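You operate a simulated robot arm through the tools that you are given. There is no shell and no other tool. Be economical: measure what you need, move in short steps, check, and stop when the job is done.

Carry out the task below with a simulated robot arm. There is one attempt and no reset: what you move stays moved.

TASK
On the top of the cream bench, make the green plug gauge and the pin gauge change places.
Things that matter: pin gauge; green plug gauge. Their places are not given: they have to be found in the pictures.

It is judged by the outcome, as a careful person would: the job done as asked, and still so three seconds after it is handed in. It fails if anything else is knocked over, pushed out of place, dropped, spilled or broken.

THE ROBOT
A 7-joint arm with a two-finger parallel gripper, fixed in place. Base frame: the origin is at the foot of the arm, x ahead of it, y to its left, z up; the work surface is at about z = 0. Lengths are in cm, angles in degrees, forces in N, time in s.
With the tool pointing down near the work surface it reaches from about 24 to 62 cm from the base axis. Its first joint turns from -66.0 to 66.0 degrees. Payload 2.6 kg.
Tool frame: the origin (TCP) lies between the finger pads and is the grasp point; the fingertips stand 3 cm ahead of it; z points along the fingers, y is the line along which they close. The gripper opens to 9.4 cm. The fingers are 2.8 cm wide and 1 cm thick; the gripper's body (5 by 9.6 cm) begins 5.5 cm behind the TCP.
Orientation is that of the tool frame in the base frame, as [roll, pitch, yaw] about the fixed x, y, z axes, in that order (R = Rz(yaw) Ry(pitch) Rx(roll)). With the fingers straight down and closing along the base's y, the tool's x points along the base's -x, its y along +y and its z along -z.

THE INTERFACE
- The arm moves only by the tool step_arm. Its argument "increments" is a list of rows, each a list of 5 numbers: the finger opening in cm, from 0 to 9.4, then the shift along the tool's x, y, z in cm, then the turn about the tool's z in degrees. In form: [[gripper, x, y, z, twist], ...]. A call has 1 to 20 rows; each row shifts and turns the commanded pose from where the row before left it, along the tool's axes as they then stand. A row lasts 0.2 s, in which the tool goes at most 5 cm and 8.6 degrees; a call with a longer step from one row to the next is refused whole, and so is a gripper value outside its range. A pose out of reach is approached as far as the arm can. The call stops where the force on the tool passes 40 N (or 10 N more than at its start, if that is more) or the arm is blocked; 0.2 s more then pass. The fingers move at their own pace (about 7.2 cm/s each) and stop on an object; they squeeze with about 32 N. The grip force told is the motor's: it shows also when the fingers shut on nothing. Time passes only in rows, and 0.2 s behind the last, so rows that do not move let the fingers close. It gives the time, the measured TCP pose, the force on the tool (base axes), the opening and the grip force at its end, in the units of the frame above (readings bear some noise), and new pictures: "pictures" is both (left out), scene, wrist or none.
- Cameras (640 x 400 px; columns grow to the right, rows downward): "scene" is fixed at [2.16, 42.16, 56.84]; the picture's right is [-0.89, -0.45, 0.00], its down [-0.23, 0.46, -0.86] and it looks along [0.39, -0.76, -0.52] (base axes); focal length 319 px, centre (320, 200). "wrist" rides on the gripper at [-3.7, 0, -5.8] in the tool frame; the picture's right is [0.00, -1.00, 0.00], its down [0.97, 0.00, -0.24] and it looks along [0.24, 0.00, 0.97] (tool axes); focal length 218 px, centre (320, 200).
- measure_at(camera, pixels): for up to 12 pixels [column, row] of the newest picture of that camera ("zoom" is the newest enlarged one), the place [x, y, z] in the base frame of the surface seen there, good to about 0.3 cm. No time passes.
- zoom(camera, box): a new picture of the part [left, top, right, bottom] of that camera's present view, enlarged. No time passes.
- job_done(): hands the job in; it is judged then, once.

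Work in short steps. Measure before you move; look again where a grasp or a placing could have gone wrong, and mend it. You have 80 turns and 120 pictures in all, the two below and enlarged ones among them. Open the gripper and draw the arm clear of the work before you hand the job in, unless the task says otherwise; then end with one line.

The tools are called after ">>>" as a command line: name --pt "numbers of a row" for each row, then --argument value for the rest, lists and objects as JSON in quotes. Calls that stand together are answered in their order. step_arm: Moves the arm, as the interface text tells. Its arguments: {"type":"object","properties":{"increments":{"type":"array","items":{"type":"array","items":{"type":"number"}}},"pictures":{"type":"string","enum":["both","scene","wrist","none"]}},"required":["increments"]} The other tools are called the same way: measure_at (camera, pixels) gives the place of the surface under pixels of a picture; zoom (camera, box) takes an enlarged picture of a part of a camera's view; job_done () hands the job in.

At the start:

```text
time_s: 0.0
eef_pos: [39.27, -6.45, 26.93]
orientation: [180.0, 0.0, -180.0]
contact_force: [-0.3, -0.7, 0.2]
opening: 9.4
finger_force: 0.1
```

scene: 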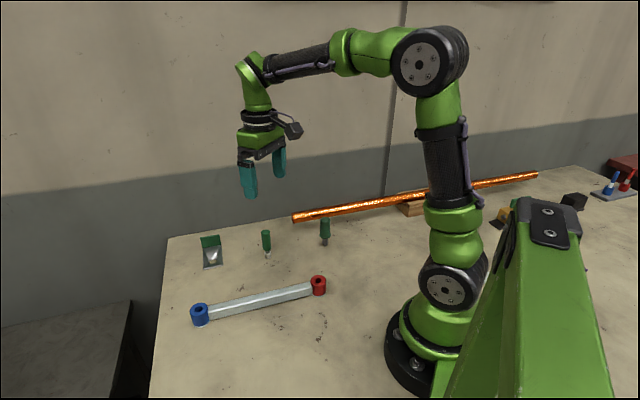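
wrist: 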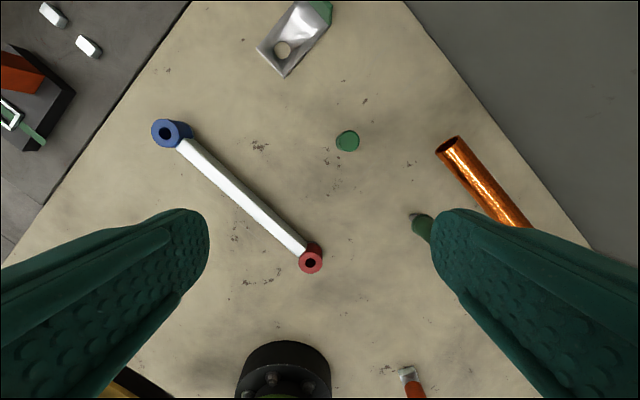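

I see two green-handled upright items near scene (266,243) and (325,232); I zoom in to identify them.

>>> zoom --camera "scene" --box '[180, 200, 360, 312]'

>>> zoom --camera "scene" --box '[470, 150, 640, 256]'

>>> zoom --camera "wrist" --box '[220, 0, 540, 200]'

```text
3.56 times, centred on (270, 256) of scene
```

zoom: 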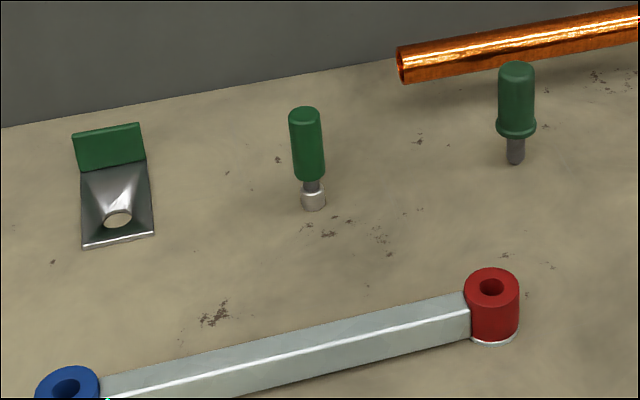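

```text
3.76 times, centred on (555, 203) of scene
```

zoom: 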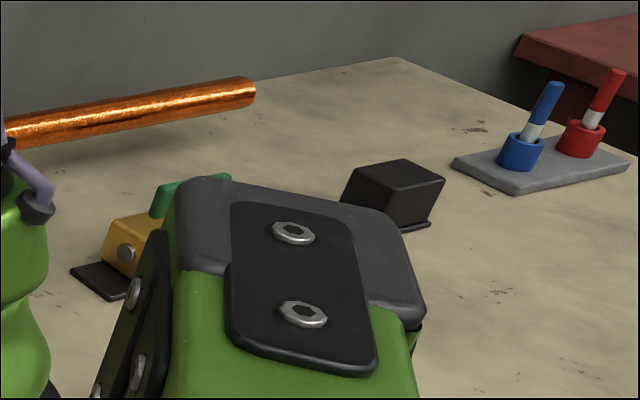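

```text
2.00 times, centred on (380, 100) of wrist
```

zoom: 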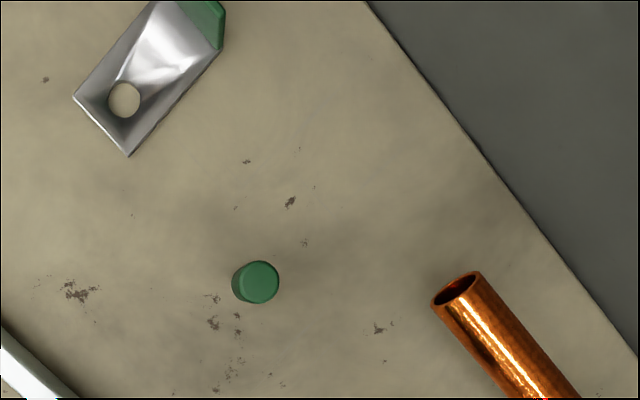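

>>> measure_at --camera "wrist" --pixels '[[347, 140], [420, 228], [408, 375], [415, 390], [310, 260], [170, 132], [290, 50], [452, 150]]'

>>> measure_at --camera "scene" --pixels '[[266, 235], [268, 257], [325, 222], [325, 243], [614, 180], [628, 182], [318, 282], [295, 217], [502, 215], [578, 198]]'

>>> zoom --camera "wrist" --box '[320, 300, 480, 400]'

>>> zoom --camera "scene" --box '[290, 205, 354, 245]'

```text
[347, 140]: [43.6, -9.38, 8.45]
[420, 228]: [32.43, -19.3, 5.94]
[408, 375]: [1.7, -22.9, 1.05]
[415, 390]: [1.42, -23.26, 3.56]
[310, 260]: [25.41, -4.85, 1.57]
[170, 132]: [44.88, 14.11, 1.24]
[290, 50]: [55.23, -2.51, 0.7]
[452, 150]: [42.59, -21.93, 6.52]
```

```text
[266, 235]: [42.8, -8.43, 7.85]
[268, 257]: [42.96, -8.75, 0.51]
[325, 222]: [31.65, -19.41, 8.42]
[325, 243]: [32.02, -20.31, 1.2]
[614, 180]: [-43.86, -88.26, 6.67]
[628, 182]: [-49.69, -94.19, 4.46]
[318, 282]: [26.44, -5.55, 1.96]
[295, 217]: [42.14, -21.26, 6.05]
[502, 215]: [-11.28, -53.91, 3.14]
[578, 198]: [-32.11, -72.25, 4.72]
```

```text
4.00 times, centred on (400, 350) of wrist
```

zoom: 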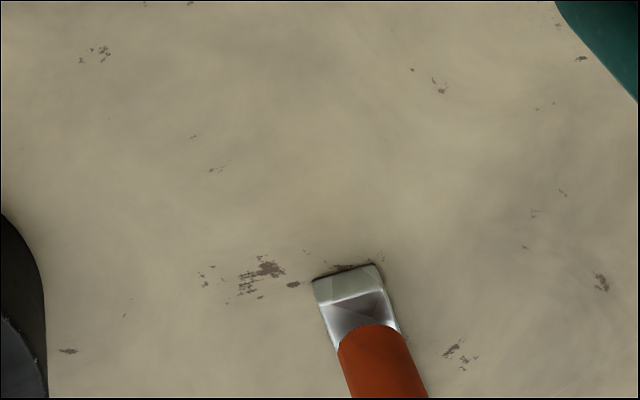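

```text
10.00 times, centred on (322, 225) of scene
```

zoom: 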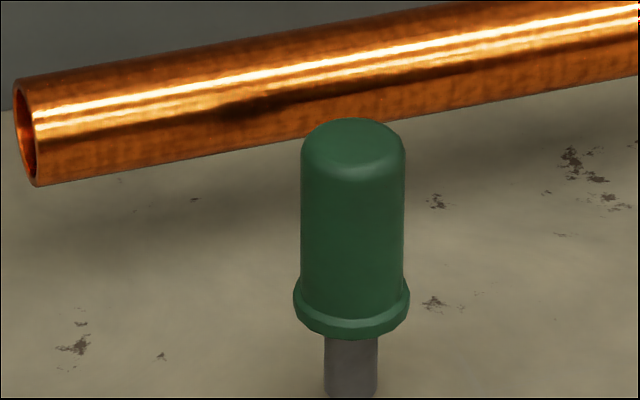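

>>> measure_at --camera "scene" --pixels '[[295, 220], [325, 213], [345, 209], [375, 204], [400, 199], [412, 209], [318, 237], [331, 237], [325, 247]]'

>>> zoom --camera "scene" --box '[246, 223, 294, 263]'

>>> zoom --camera "scene" --box '[300, 215, 348, 255]'

```text
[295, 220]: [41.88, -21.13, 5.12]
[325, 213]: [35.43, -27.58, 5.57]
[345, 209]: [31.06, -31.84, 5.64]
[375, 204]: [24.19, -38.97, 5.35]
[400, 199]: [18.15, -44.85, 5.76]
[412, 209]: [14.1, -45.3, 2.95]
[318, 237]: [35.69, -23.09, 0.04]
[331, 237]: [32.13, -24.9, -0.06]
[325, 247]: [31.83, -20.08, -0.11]
```

```text
10.00 times, centred on (270, 243) of scene
```

zoom: 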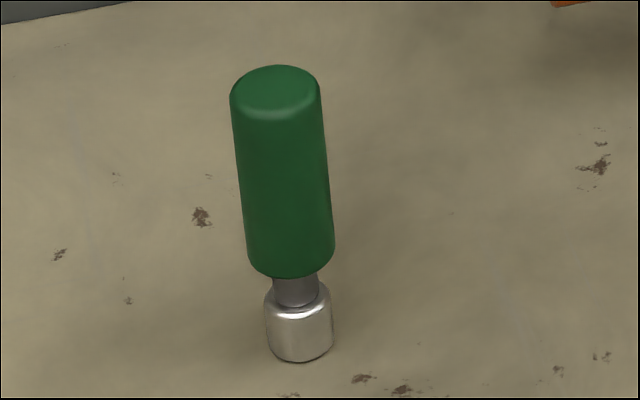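

```text
10.00 times, centred on (324, 235) of scene
```

zoom: 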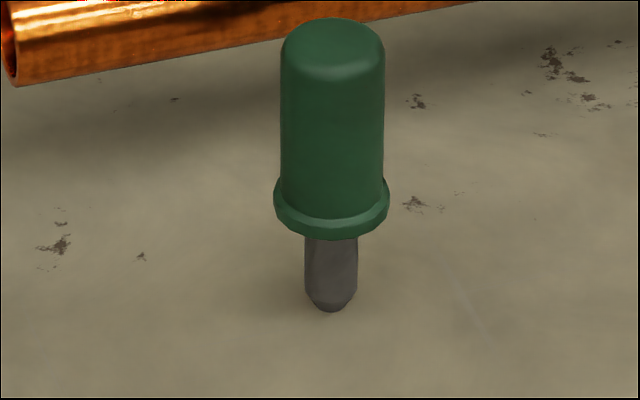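

Plug gauge (silver end) is at about (43.3,-9.2), pin gauge (thin pin) at about (32.1,-20.4). I move above the plug gauge with the fingers partly open and look.

>>> step_arm --pt "6 -2 -1.4 2 0" --pt "5 -2.03 -1.35 3 0" --pt "5 0 0 4 0" --pt "5 0 0 4 0" --pt "5 0 0 0 0"

```text
time_s: 1.2
eef_pos: [43.55, -9.09, 13.79]
orientation: [180.0, -0.1, 180.0]
contact_force: [0.5, -0.2, -0.4]
opening: 4.96
finger_force: 0.0
```

scene: 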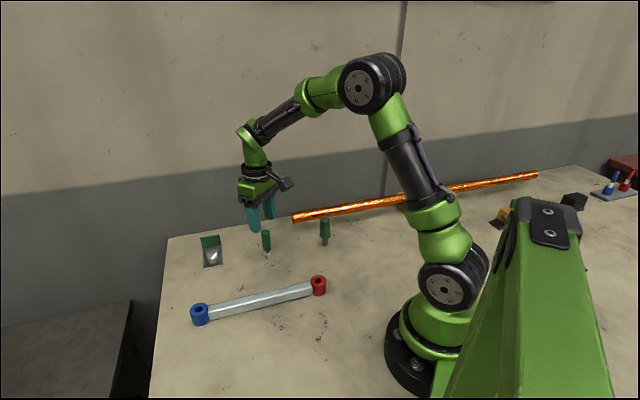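
wrist: 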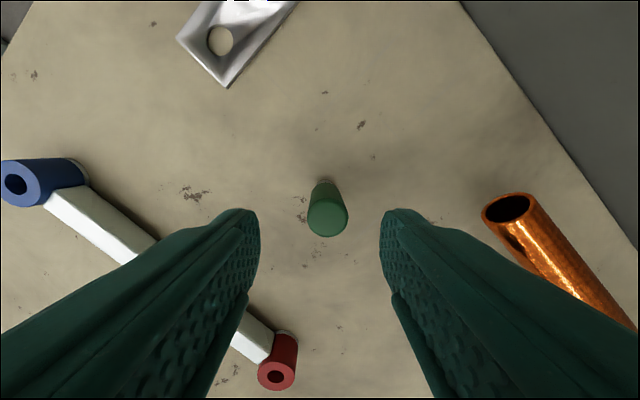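

>>> measure_at --camera "wrist" --pixels '[[328, 220], [308, 220], [347, 220], [328, 205], [328, 236], [314, 218], [342, 218]]'

>>> measure_at --camera "scene" --pixels '[[325, 222], [325, 240], [266, 240], [268, 256]]'

```text
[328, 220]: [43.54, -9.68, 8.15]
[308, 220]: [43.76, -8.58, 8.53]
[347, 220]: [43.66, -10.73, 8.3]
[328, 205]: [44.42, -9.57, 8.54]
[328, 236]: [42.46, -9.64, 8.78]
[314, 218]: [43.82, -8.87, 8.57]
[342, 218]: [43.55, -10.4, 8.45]
```

```text
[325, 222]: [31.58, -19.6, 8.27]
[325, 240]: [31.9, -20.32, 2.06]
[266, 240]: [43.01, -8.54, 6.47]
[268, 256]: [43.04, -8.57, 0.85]
```

Top centre is at about (43.5,-9.6), height 8.5. I shift -0.5 in y, descend to z≈6.0, then close gently.

>>> step_arm --pt "5 0 -0.5 2 0" --pt "5 0 0 3 0" --pt "5 0 0 2.8 0" --pt "4 0 0 0 0" --pt "3.2 0 0 0 0" --pt "2.6 0 0 0 0"

```text
time_s: 2.6
eef_pos: [43.47, -9.56, 6.26]
orientation: [180.0, -0.1, 180.0]
contact_force: [0.5, 0.2, -0.2]
opening: 2.59
finger_force: 0.0
```

scene: 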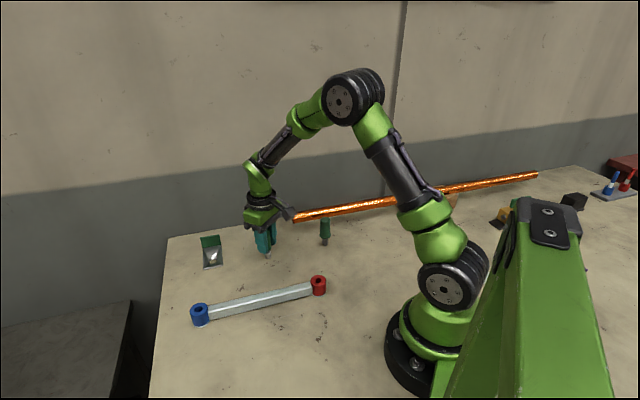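
wrist: 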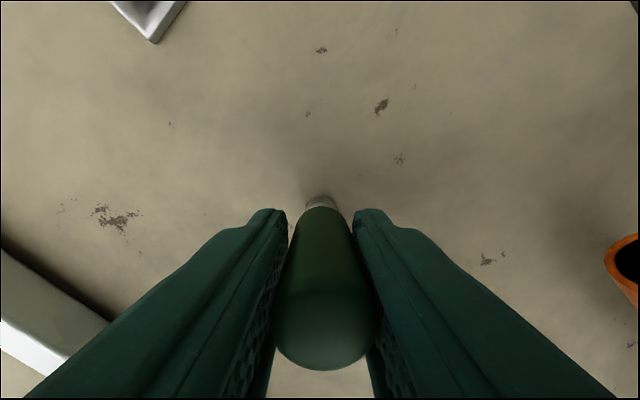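

Centred; close and lift 0.

>>> step_arm --pt "2.0 0 0 0 0" --pt "1.5 0 0 0 0" --pt "1.0 0 0 0 0" --pt "1.0 0 0 0 0" --pictures "wrist"

```text
time_s: 3.6
eef_pos: [43.35, -9.43, 6.31]
orientation: [180.0, -0.1, 180.0]
contact_force: [0.0, -0.7, 0.3]
opening: 2.19
finger_force: 31.7
```

wrist: 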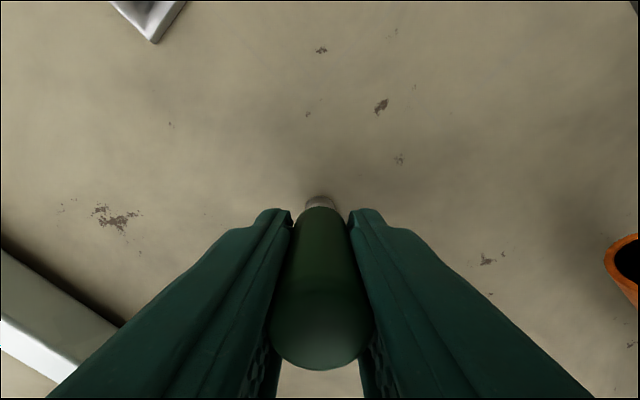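

Held at 2.19 cm. Lift 3 cm, carry to temporary spot (35,-9.5), lower slowly.

>>> step_arm --pt "1 0 0 -1.5 0" --pt "1 0 0 -1.5 0" --pt "1 2 0 0 0" --pt "1 2.5 0.1 0 0" --pt "1 2.5 0.1 0 0" --pt "1 1.3 0 0 0" --pt "1 0 0 0 0" --pt "1 0 0 1.5 0" --pt "1 0 0 0.8 0" --pt "1 0 0 0.4 0" --pt "1 0 0 0.2 0" --pt "1 0 0 0 0" --pt "1 0 0 0 0"

```text
time_s: 6.4
eef_pos: [35.07, -9.43, 6.15]
orientation: [-180.0, 0.0, 179.9]
contact_force: [-6.9, 0.8, 20.5]
opening: 2.19
finger_force: 32.0
```

scene: 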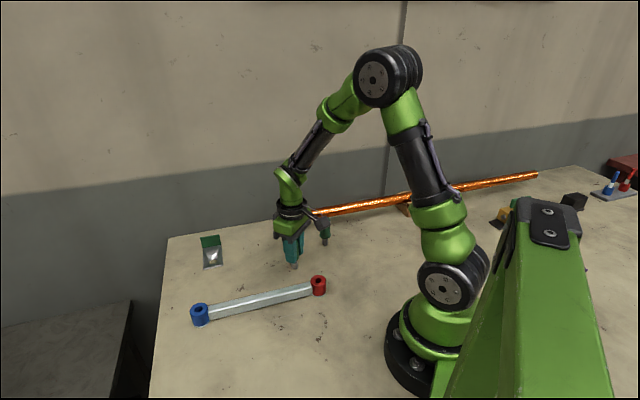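
wrist: 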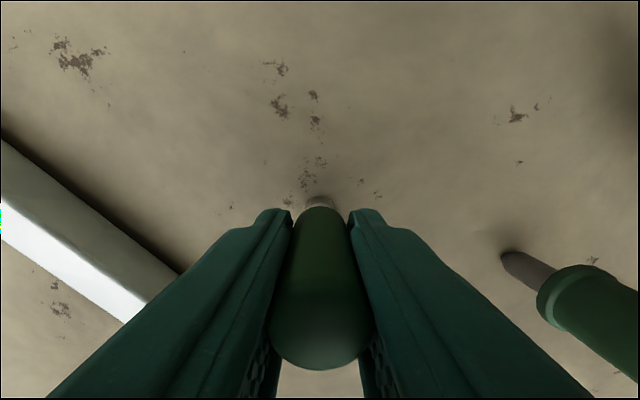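

In contact with 20 N; I relieve a little and open gently.

>>> step_arm --pt "1 0 0 -0.1 0" --pt "1 0 0 0 0" --pictures "none"

```text
time_s: 7.0
eef_pos: [35.0, -9.49, 6.17]
orientation: [-179.9, -0.1, 180.0]
contact_force: [0.8, 0.4, 0.8]
opening: 2.18
finger_force: 32.2
```

>>> step_arm --pt "2.3 0 0 0.03 0" --pt "2.5 0 0 0 0" --pt "3 0 0 0 0" --pt "4 0 0 0 0" --pt "5 0 0 0 0"

```text
time_s: 8.2
eef_pos: [35.06, -9.43, 6.25]
orientation: [-179.9, 0.0, 179.9]
contact_force: [0.0, 0.0, 0.2]
opening: 4.98
finger_force: 0.1
```

scene: 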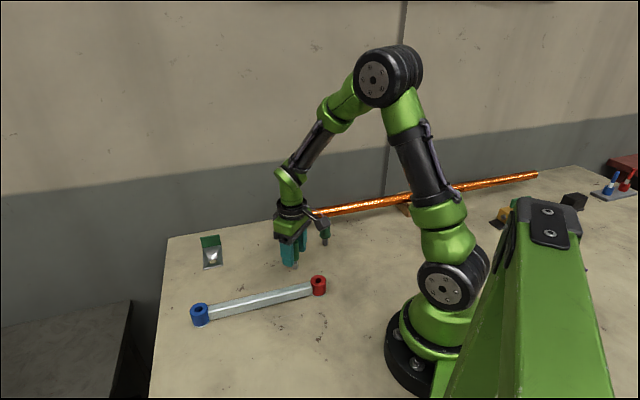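
wrist: 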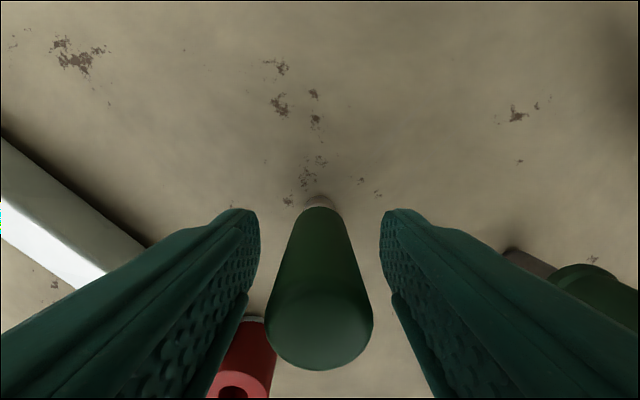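

The plug gauge stands freely. Rise straight up and move over the pin gauge.

>>> step_arm --pt "5 0 0 -2 0" --pt "5 0 0 -3 0" --pt "5 0 0 -3 0" --pt "5 0.9 -3 0 0" --pt "5 1 -4 0 0" --pt "5 1 -4 0 0" --pt "5 0 0 0 0"

```text
time_s: 9.8
eef_pos: [32.28, -20.44, 14.32]
orientation: [179.9, -0.1, 180.0]
contact_force: [0.2, -0.9, -0.1]
opening: 4.97
finger_force: 0.0
```

scene: 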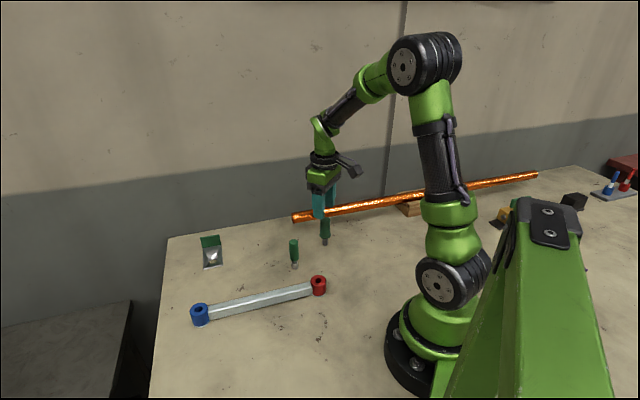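
wrist: 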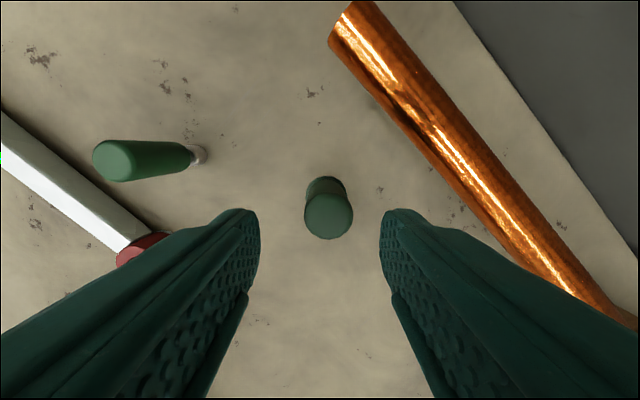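

>>> measure_at --camera "wrist" --pixels '[[328, 217], [308, 217], [348, 217], [328, 200], [328, 234], [490, 200], [470, 240], [440, 200]]'

>>> zoom --camera "wrist" --box '[280, 160, 376, 256]'

```text
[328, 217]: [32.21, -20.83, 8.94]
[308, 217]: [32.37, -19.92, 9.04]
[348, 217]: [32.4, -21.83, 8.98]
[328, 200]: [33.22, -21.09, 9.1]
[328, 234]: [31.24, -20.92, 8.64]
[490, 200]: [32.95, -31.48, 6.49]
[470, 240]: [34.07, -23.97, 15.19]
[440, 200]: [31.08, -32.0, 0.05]
```

```text
4.17 times, centred on (328, 208) of wrist
```

zoom: 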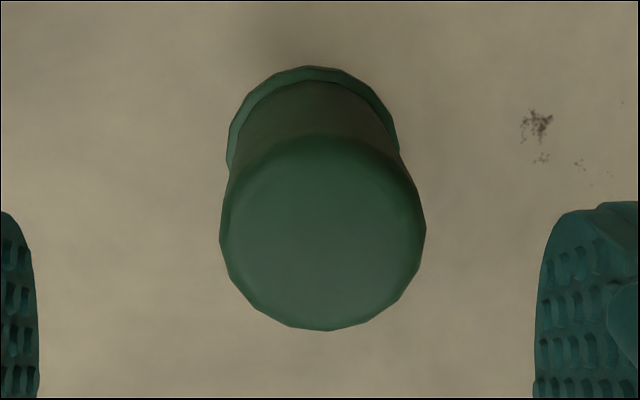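

Pin gauge centre (32.2,-20.9), top 9.0. Shift -0.4 in y, descend to 6.8 (tips clear of the flange).

>>> step_arm --pt "5 0 -0.4 2 0" --pt "5 0 0 3 0" --pt "5 0 0 2.4 0" --pt "4 0 0 0 0" --pt "3.2 0 0 0 0" --pt "2.8 0 0 0 0"

```text
time_s: 11.2
eef_pos: [32.09, -20.8, 6.87]
orientation: [-180.0, 0.0, -179.9]
contact_force: [-0.7, 0.9, 0.9]
opening: 2.97
finger_force: 32.1
```

scene: 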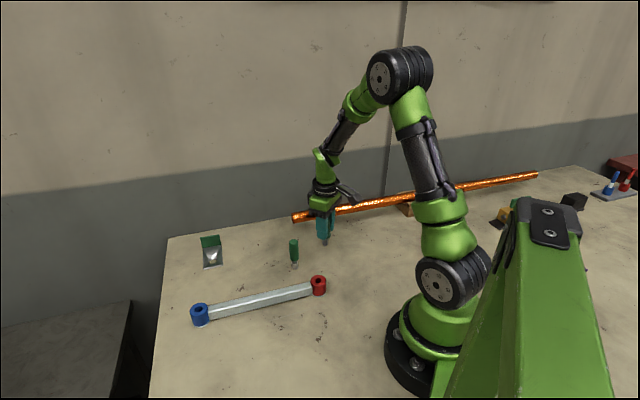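
wrist: 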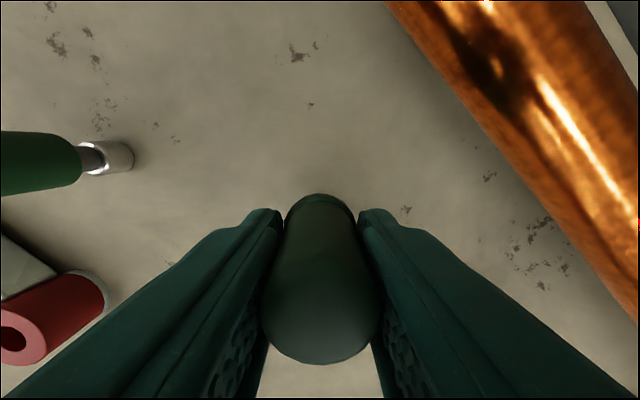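

Opening 2.97 suggests the tips are on the flange; I reopen, raise 1 cm and close on the handle.

>>> step_arm --pt "3.2 0 0 0 0" --pt "3.8 0 0 0 0" --pt "3.8 0 0 -0.5 0" --pt "3.8 0 0 -0.5 0" --pt "3.2 0 0 0 0" --pt "2.8 0 0 0 0" --pt "2.3 0 0 0 0" --pt "1.8 0 0 0 0" --pt "1.5 0 0 0 0"

>>> zoom --camera "scene" --box '[300, 200, 348, 255]'

```text
time_s: 13.2
eef_pos: [32.15, -20.81, 7.82]
orientation: [-180.0, 0.0, -180.0]
contact_force: [0.7, 0.1, 0.1]
opening: 2.98
finger_force: 32.2
```

scene: 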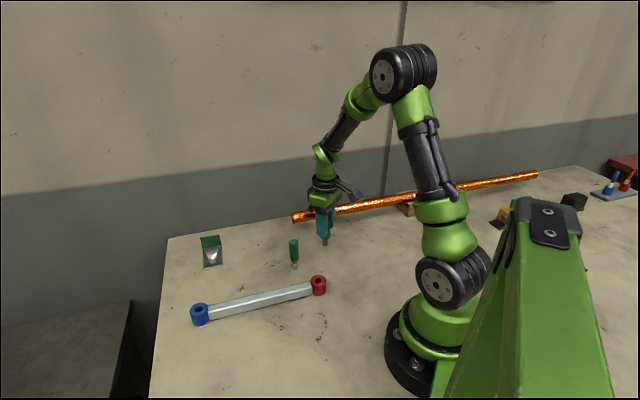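
wrist: 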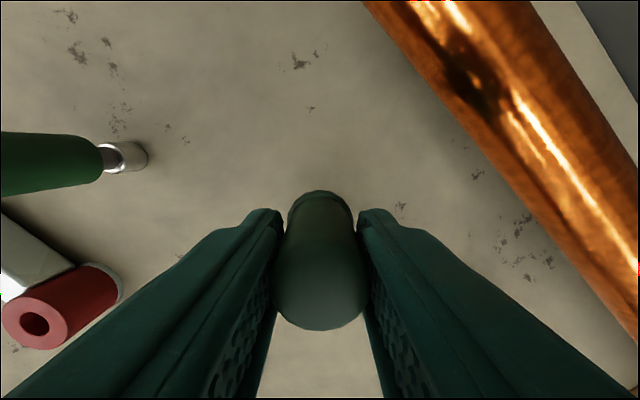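

```text
7.27 times, centred on (324, 228) of scene
```

zoom: 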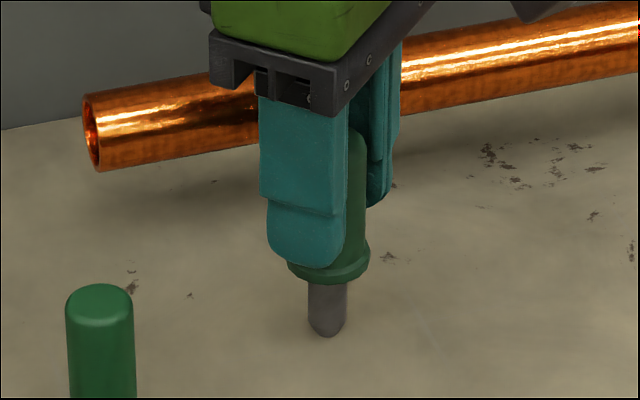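

Same 2.98, so that's the handle's grip width. Lift slowly and check.

>>> step_arm --pt "1.5 0 0 -1 0" --pt "1.5 0 0 -1.5 0" --pt "1.5 0 0 -1.5 0" --pt "1.5 0 0 0 0" --pictures "wrist"

>>> zoom --camera "scene" --box '[290, 190, 354, 255]'

```text
time_s: 14.2
eef_pos: [32.17, -20.86, 11.82]
orientation: [-180.0, 0.0, 180.0]
contact_force: [-0.3, -0.9, -1.0]
opening: 2.98
finger_force: 31.8
```

wrist: 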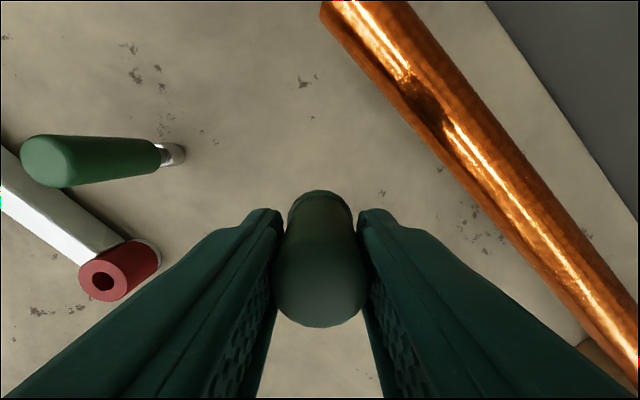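

```text
6.15 times, centred on (322, 222) of scene
```

zoom: 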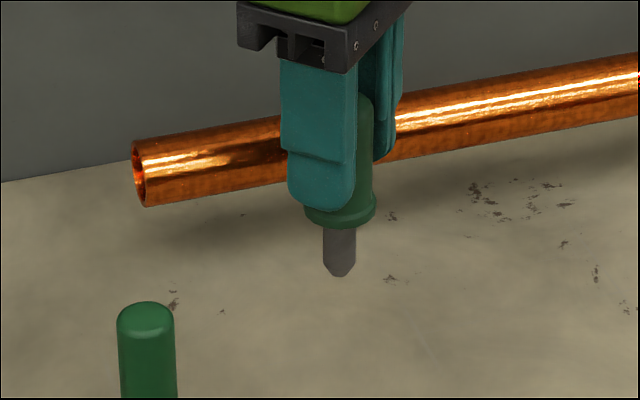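

Pin gauge lifted upright. Carry it diagonally to the plug gauge's original place and lower almost to contact.

>>> step_arm --pt "1.5 -1.2 1.2 0 0" --pt "1.5 -2.5 2.5 0 0" --pt "1.5 -2.5 2.5 0 0" --pt "1.5 -2.5 2.5 0 0" --pt "1.5 -1.7 1.7 0 0" --pt "1.5 -0.8 0.8 0 0" --pt "1.5 0 0 0 0" --pt "1.5 0 0 1.5 0" --pt "1.5 0 0 1.2 0" --pt "1.5 0 0 0.7 0" --pt "1.5 0 0 0.4 0" --pt "1.5 0 0 0.1 0" --pt "1.5 0 0 0 0"

>>> zoom --camera "scene" --box '[240, 205, 304, 270]'

```text
time_s: 17.0
eef_pos: [43.36, -9.65, 7.99]
orientation: [179.9, 0.3, -180.0]
contact_force: [-2.4, 3.1, 21.9]
opening: 2.94
finger_force: 32.1
```

scene: 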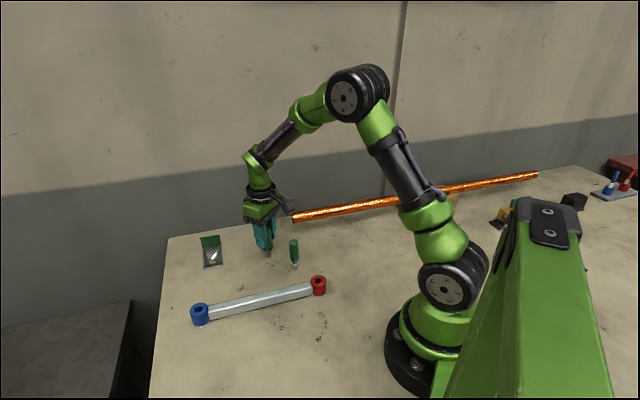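
wrist: 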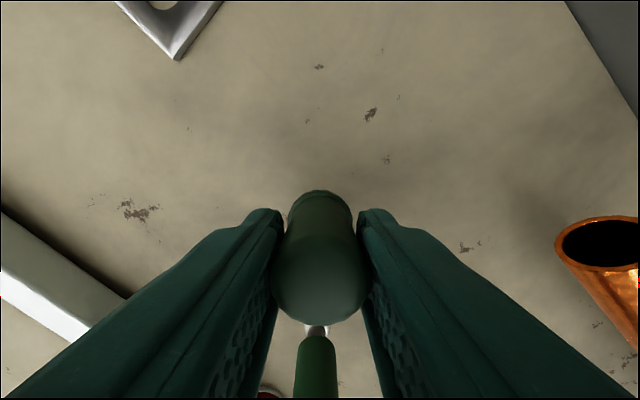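

```text
6.15 times, centred on (272, 238) of scene
```

zoom: 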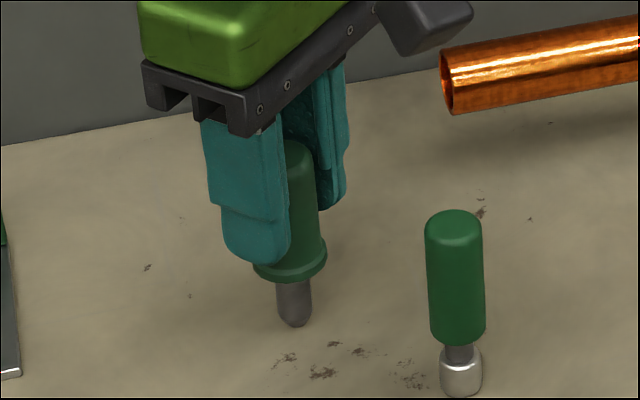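

Contact at 22 N; relieve slightly.

>>> step_arm --pt "1.5 0 0 -0.08 0" --pt "1.5 0 0 0 0" --pictures "none"

```text
time_s: 17.6
eef_pos: [43.3, -9.67, 7.9]
orientation: [180.0, 0.0, -180.0]
contact_force: [3.9, -0.5, 10.8]
opening: 2.94
finger_force: 32.1
```

>>> step_arm --pt "1.5 0 0 -0.06 0" --pt "1.5 0 0 0 0" --pictures "none"

```text
time_s: 18.2
eef_pos: [43.23, -9.6, 7.85]
orientation: [180.0, -0.2, -180.0]
contact_force: [0.2, -0.1, 0.9]
opening: 2.98
finger_force: 31.7
```

Near-zero load: open slightly first and check it stands.

>>> step_arm --pt "3.05 0 0 0.02 0" --pt "3.15 0 0 0 0" --pt "3.3 0 0 0 0" --pt "3.5 0 0 0 0" --pt "3.5 0 0 0 0" --pictures "wrist"

>>> zoom --camera "scene" --box '[240, 205, 304, 270]'

```text
time_s: 19.4
eef_pos: [43.25, -9.72, 8.05]
orientation: [-180.0, 0.0, -180.0]
contact_force: [0.0, -0.3, -0.2]
opening: 3.48
finger_force: 0.1
```

wrist: 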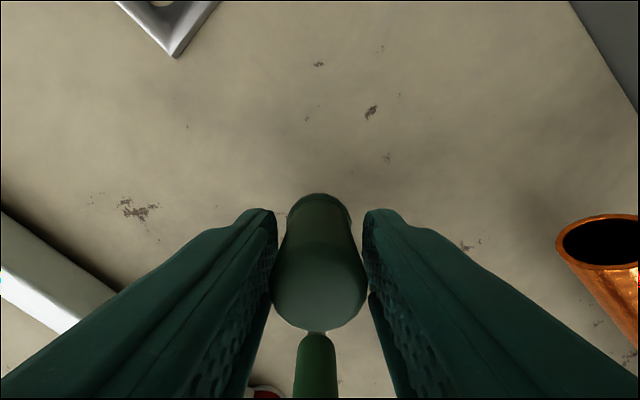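

```text
6.15 times, centred on (272, 238) of scene
```

zoom: 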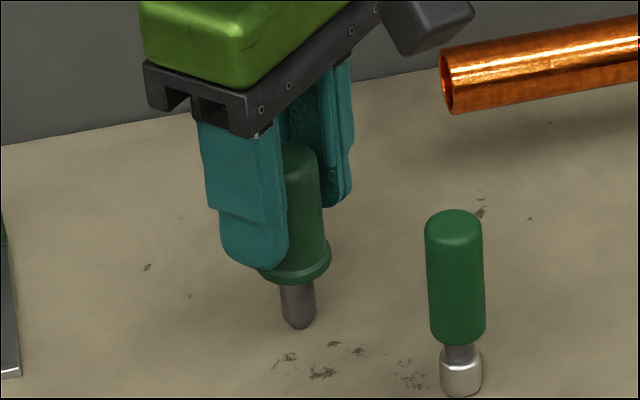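

Seems to stand; wait and check that nothing moves, then open a bit more.

>>> step_arm --pt "3.7 0 0 0 0" --pt "4.2 0 0 0 0" --pt "5 0 0 0 0" --pt "5 0 0 0 0" --pictures "wrist"

>>> zoom --camera "scene" --box '[240, 205, 304, 270]'

```text
time_s: 20.4
eef_pos: [43.27, -9.73, 7.99]
orientation: [-179.9, 0.1, -180.0]
contact_force: [0.2, 0.0, 0.4]
opening: 5.0
finger_force: 0.1
```

wrist: 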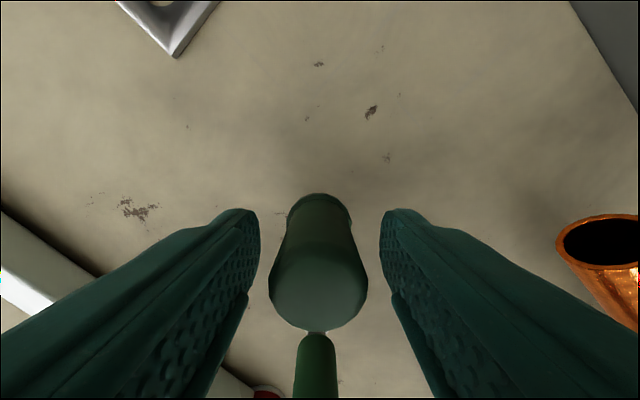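

```text
6.15 times, centred on (272, 238) of scene
```

zoom: 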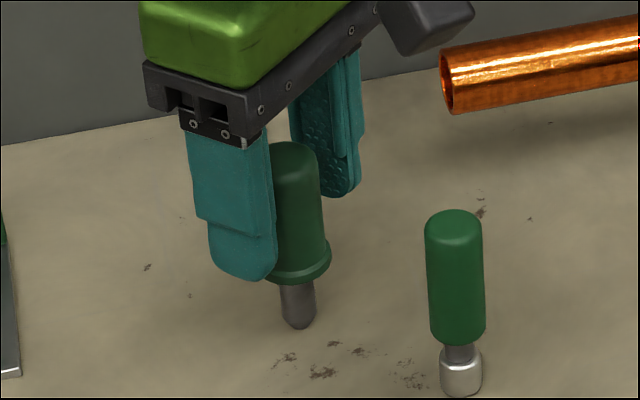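

The pin gauge stands at the plug's place. Rise and go over the plug gauge.

>>> step_arm --pt "5 0 0 -1.3 0" --pt "5 0 0 -2.5 0" --pt "5 0 0 -2.5 0" --pt "5 2.3 0.1 0 0" --pt "5 3 0.1 0 0" --pt "5 3 0 0 0" --pt "5 0 0 0 0"

```text
time_s: 22.0
eef_pos: [34.95, -9.61, 14.53]
orientation: [179.9, 0.0, 180.0]
contact_force: [0.2, -0.6, -0.2]
opening: 5.0
finger_force: 0.1
```

scene: 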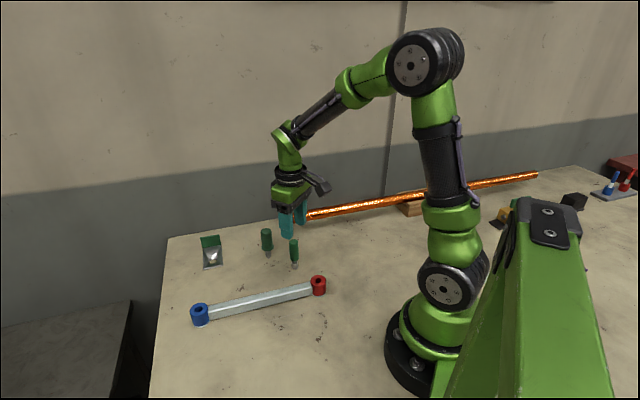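
wrist: 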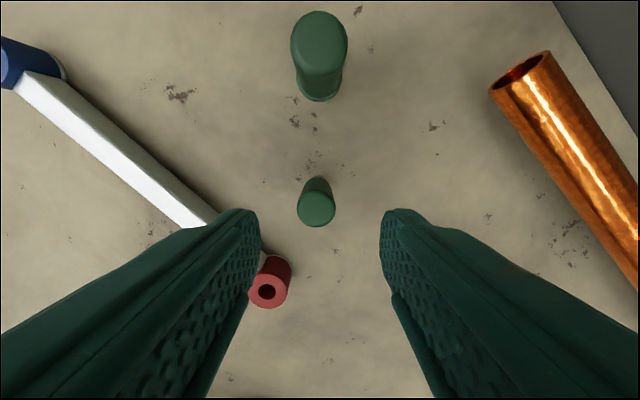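

Plug gauge is at column 316, nearly centred. Descend 8.1 and close.

>>> step_arm --pt "5 0 0.15 2.5 0" --pt "5 0 0 3 0" --pt "5 0 0 2.6 0" --pt "4 0 0 0 0" --pt "3.2 0 0 0 0" --pt "2.6 0 0 0 0" --pt "2 0 0 0 0" --pt "1.5 0 0 0 0" --pt "1 0 0 0 0" --pt "1 0 0 0 0"

```text
time_s: 24.2
eef_pos: [34.91, -9.4, 6.31]
orientation: [179.9, 0.0, 179.9]
contact_force: [0.5, 0.1, -1.0]
opening: 2.2
finger_force: 31.6
```

scene: 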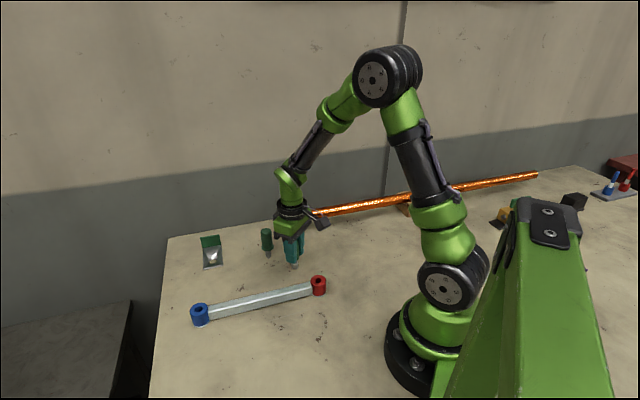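
wrist: 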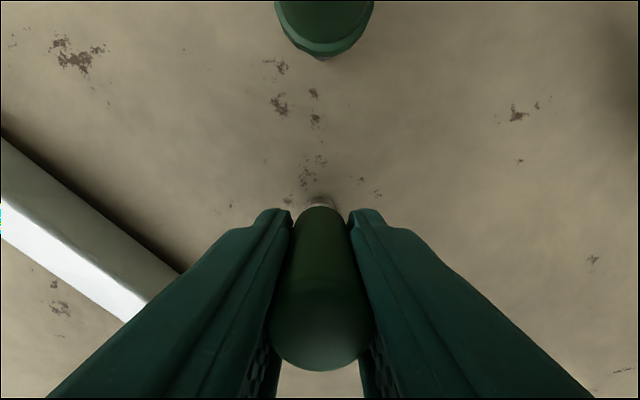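

Held. Lift 3, carry to the pin gauge's original place (32.1,-20.9), lower.

>>> step_arm --pt "1 0 0 -1.5 0" --pt "1 0 0 -1.5 0" --pt "1 0.4 -1.5 0 0" --pt "1 0.7 -3 0 0" --pt "1 0.7 -3 0 0" --pt "1 0.7 -2.5 0 0" --pt "1 0.35 -1.5 0 0" --pt "1 0 0 0 0" --pt "1 0 0 1.5 0" --pt "1 0 0 0.8 0" --pt "1 0 0 0.4 0" --pt "1 0 0 0.2 0" --pt "1 0 0 0 0"

>>> zoom --camera "scene" --box '[290, 195, 354, 260]'

```text
time_s: 27.0
eef_pos: [32.18, -20.81, 6.41]
orientation: [-179.9, 0.0, 179.9]
contact_force: [-0.6, 0.5, -0.8]
opening: 2.21
finger_force: 31.9
```

scene: 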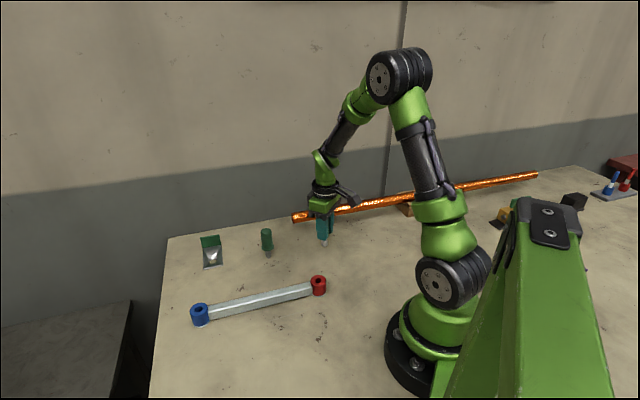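
wrist: 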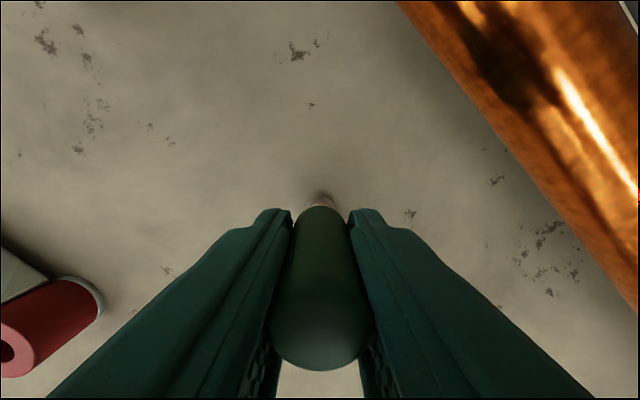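

```text
6.15 times, centred on (322, 228) of scene
```

zoom: 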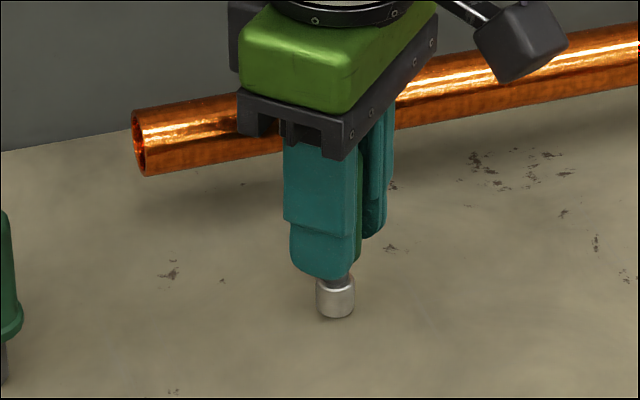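

No contact yet; lower in tiny steps.

>>> step_arm --pt "1 0 0 0.06 0" --pt "1 0 0 0.04 0" --pt "1 0 0 0 0" --pictures "none"

```text
time_s: 27.8
eef_pos: [32.18, -20.71, 6.3]
orientation: [180.0, 0.0, -180.0]
contact_force: [-0.3, -0.8, -0.5]
opening: 2.21
finger_force: 32.0
```

>>> step_arm --pt "1 0 0 0.04 0" --pt "1 0 0 0.04 0" --pt "1 0 0 0 0" --pictures "none"

```text
time_s: 28.6
eef_pos: [32.2, -20.77, 6.26]
orientation: [-180.0, 0.1, 180.0]
contact_force: [-0.6, 0.8, 1.7]
opening: 2.19
finger_force: 31.9
```

Light contact (opening/force begin to change). Release gradually.

>>> step_arm --pt "2.3 0 0 0.02 0" --pt "2.5 0 0 0 0" --pt "3 0 0 0 0" --pt "4 0 0 0 0" --pt "5 0 0 0 0" --pt "5 0 0 0 0"

```text
time_s: 30.0
eef_pos: [32.14, -20.84, 6.13]
orientation: [180.0, 0.0, -180.0]
contact_force: [0.1, -0.6, 0.3]
opening: 4.98
finger_force: 0.1
```

scene: 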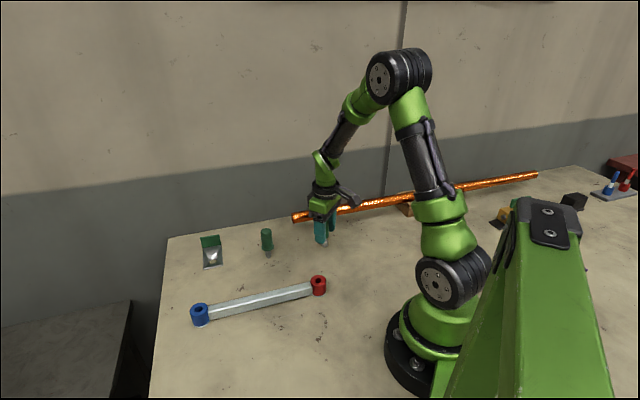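
wrist: 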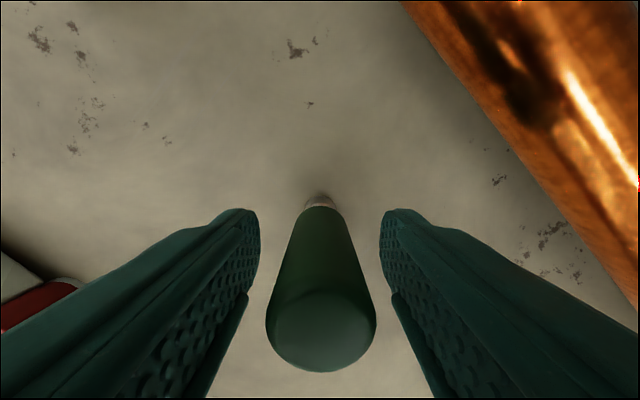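

Plug gauge stands free. Rise straight up and draw clear, then check.

>>> step_arm --pt "5 0 0 -1.5 0" --pt "5 0 0 -3 0" --pt "5 0 0 -4 0" --pt "5 0 0 -4 0" --pt "5 0 0 -4 0" --pt "5 0 0 -3 0" --pt "5 0 2 0 0" --pt "5 0 0 0 0"

>>> zoom --camera "scene" --box '[180, 200, 360, 312]'

>>> measure_at --camera "scene" --pixels '[[325, 222], [325, 243], [266, 235], [268, 257]]'

```text
time_s: 31.8
eef_pos: [32.18, -18.93, 25.62]
orientation: [179.9, 0.0, -179.9]
contact_force: [-0.3, 0.2, -0.3]
opening: 4.99
finger_force: 0.1
```

scene: 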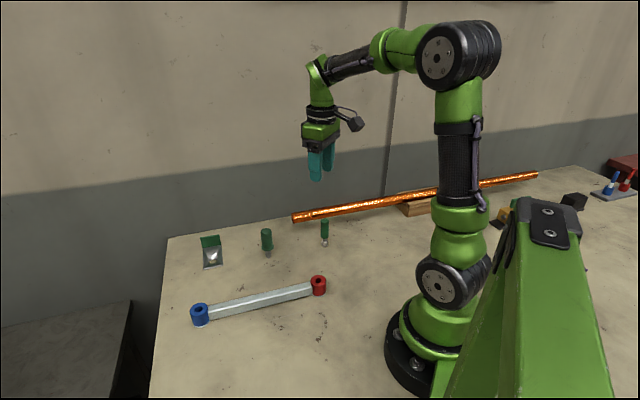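
wrist: 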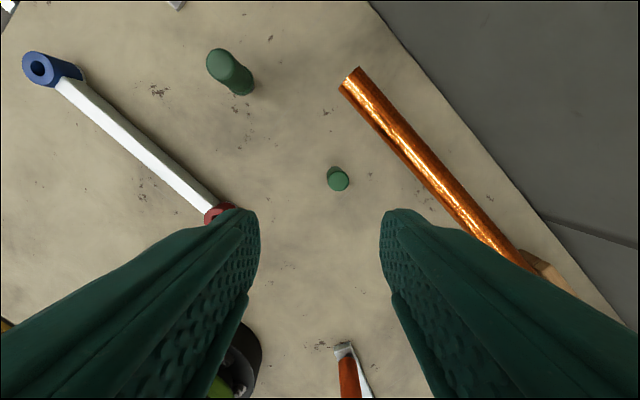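

```text
3.56 times, centred on (270, 256) of scene
```

zoom: 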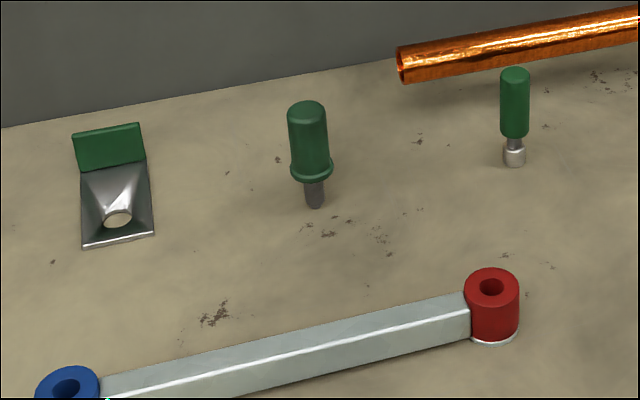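

```text
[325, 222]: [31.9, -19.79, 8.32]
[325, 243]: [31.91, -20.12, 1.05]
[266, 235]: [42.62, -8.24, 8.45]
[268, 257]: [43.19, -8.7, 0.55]
```

Both gauges stand in each other's place, nothing else has moved, and the gripper is open and clear of the work; I hand the job in.

>>> job_done

```text
The job is handed in.
```

The green plug gauge and the pin gauge have changed places. Both are standing upright, and nothing else on the bench was disturbed.
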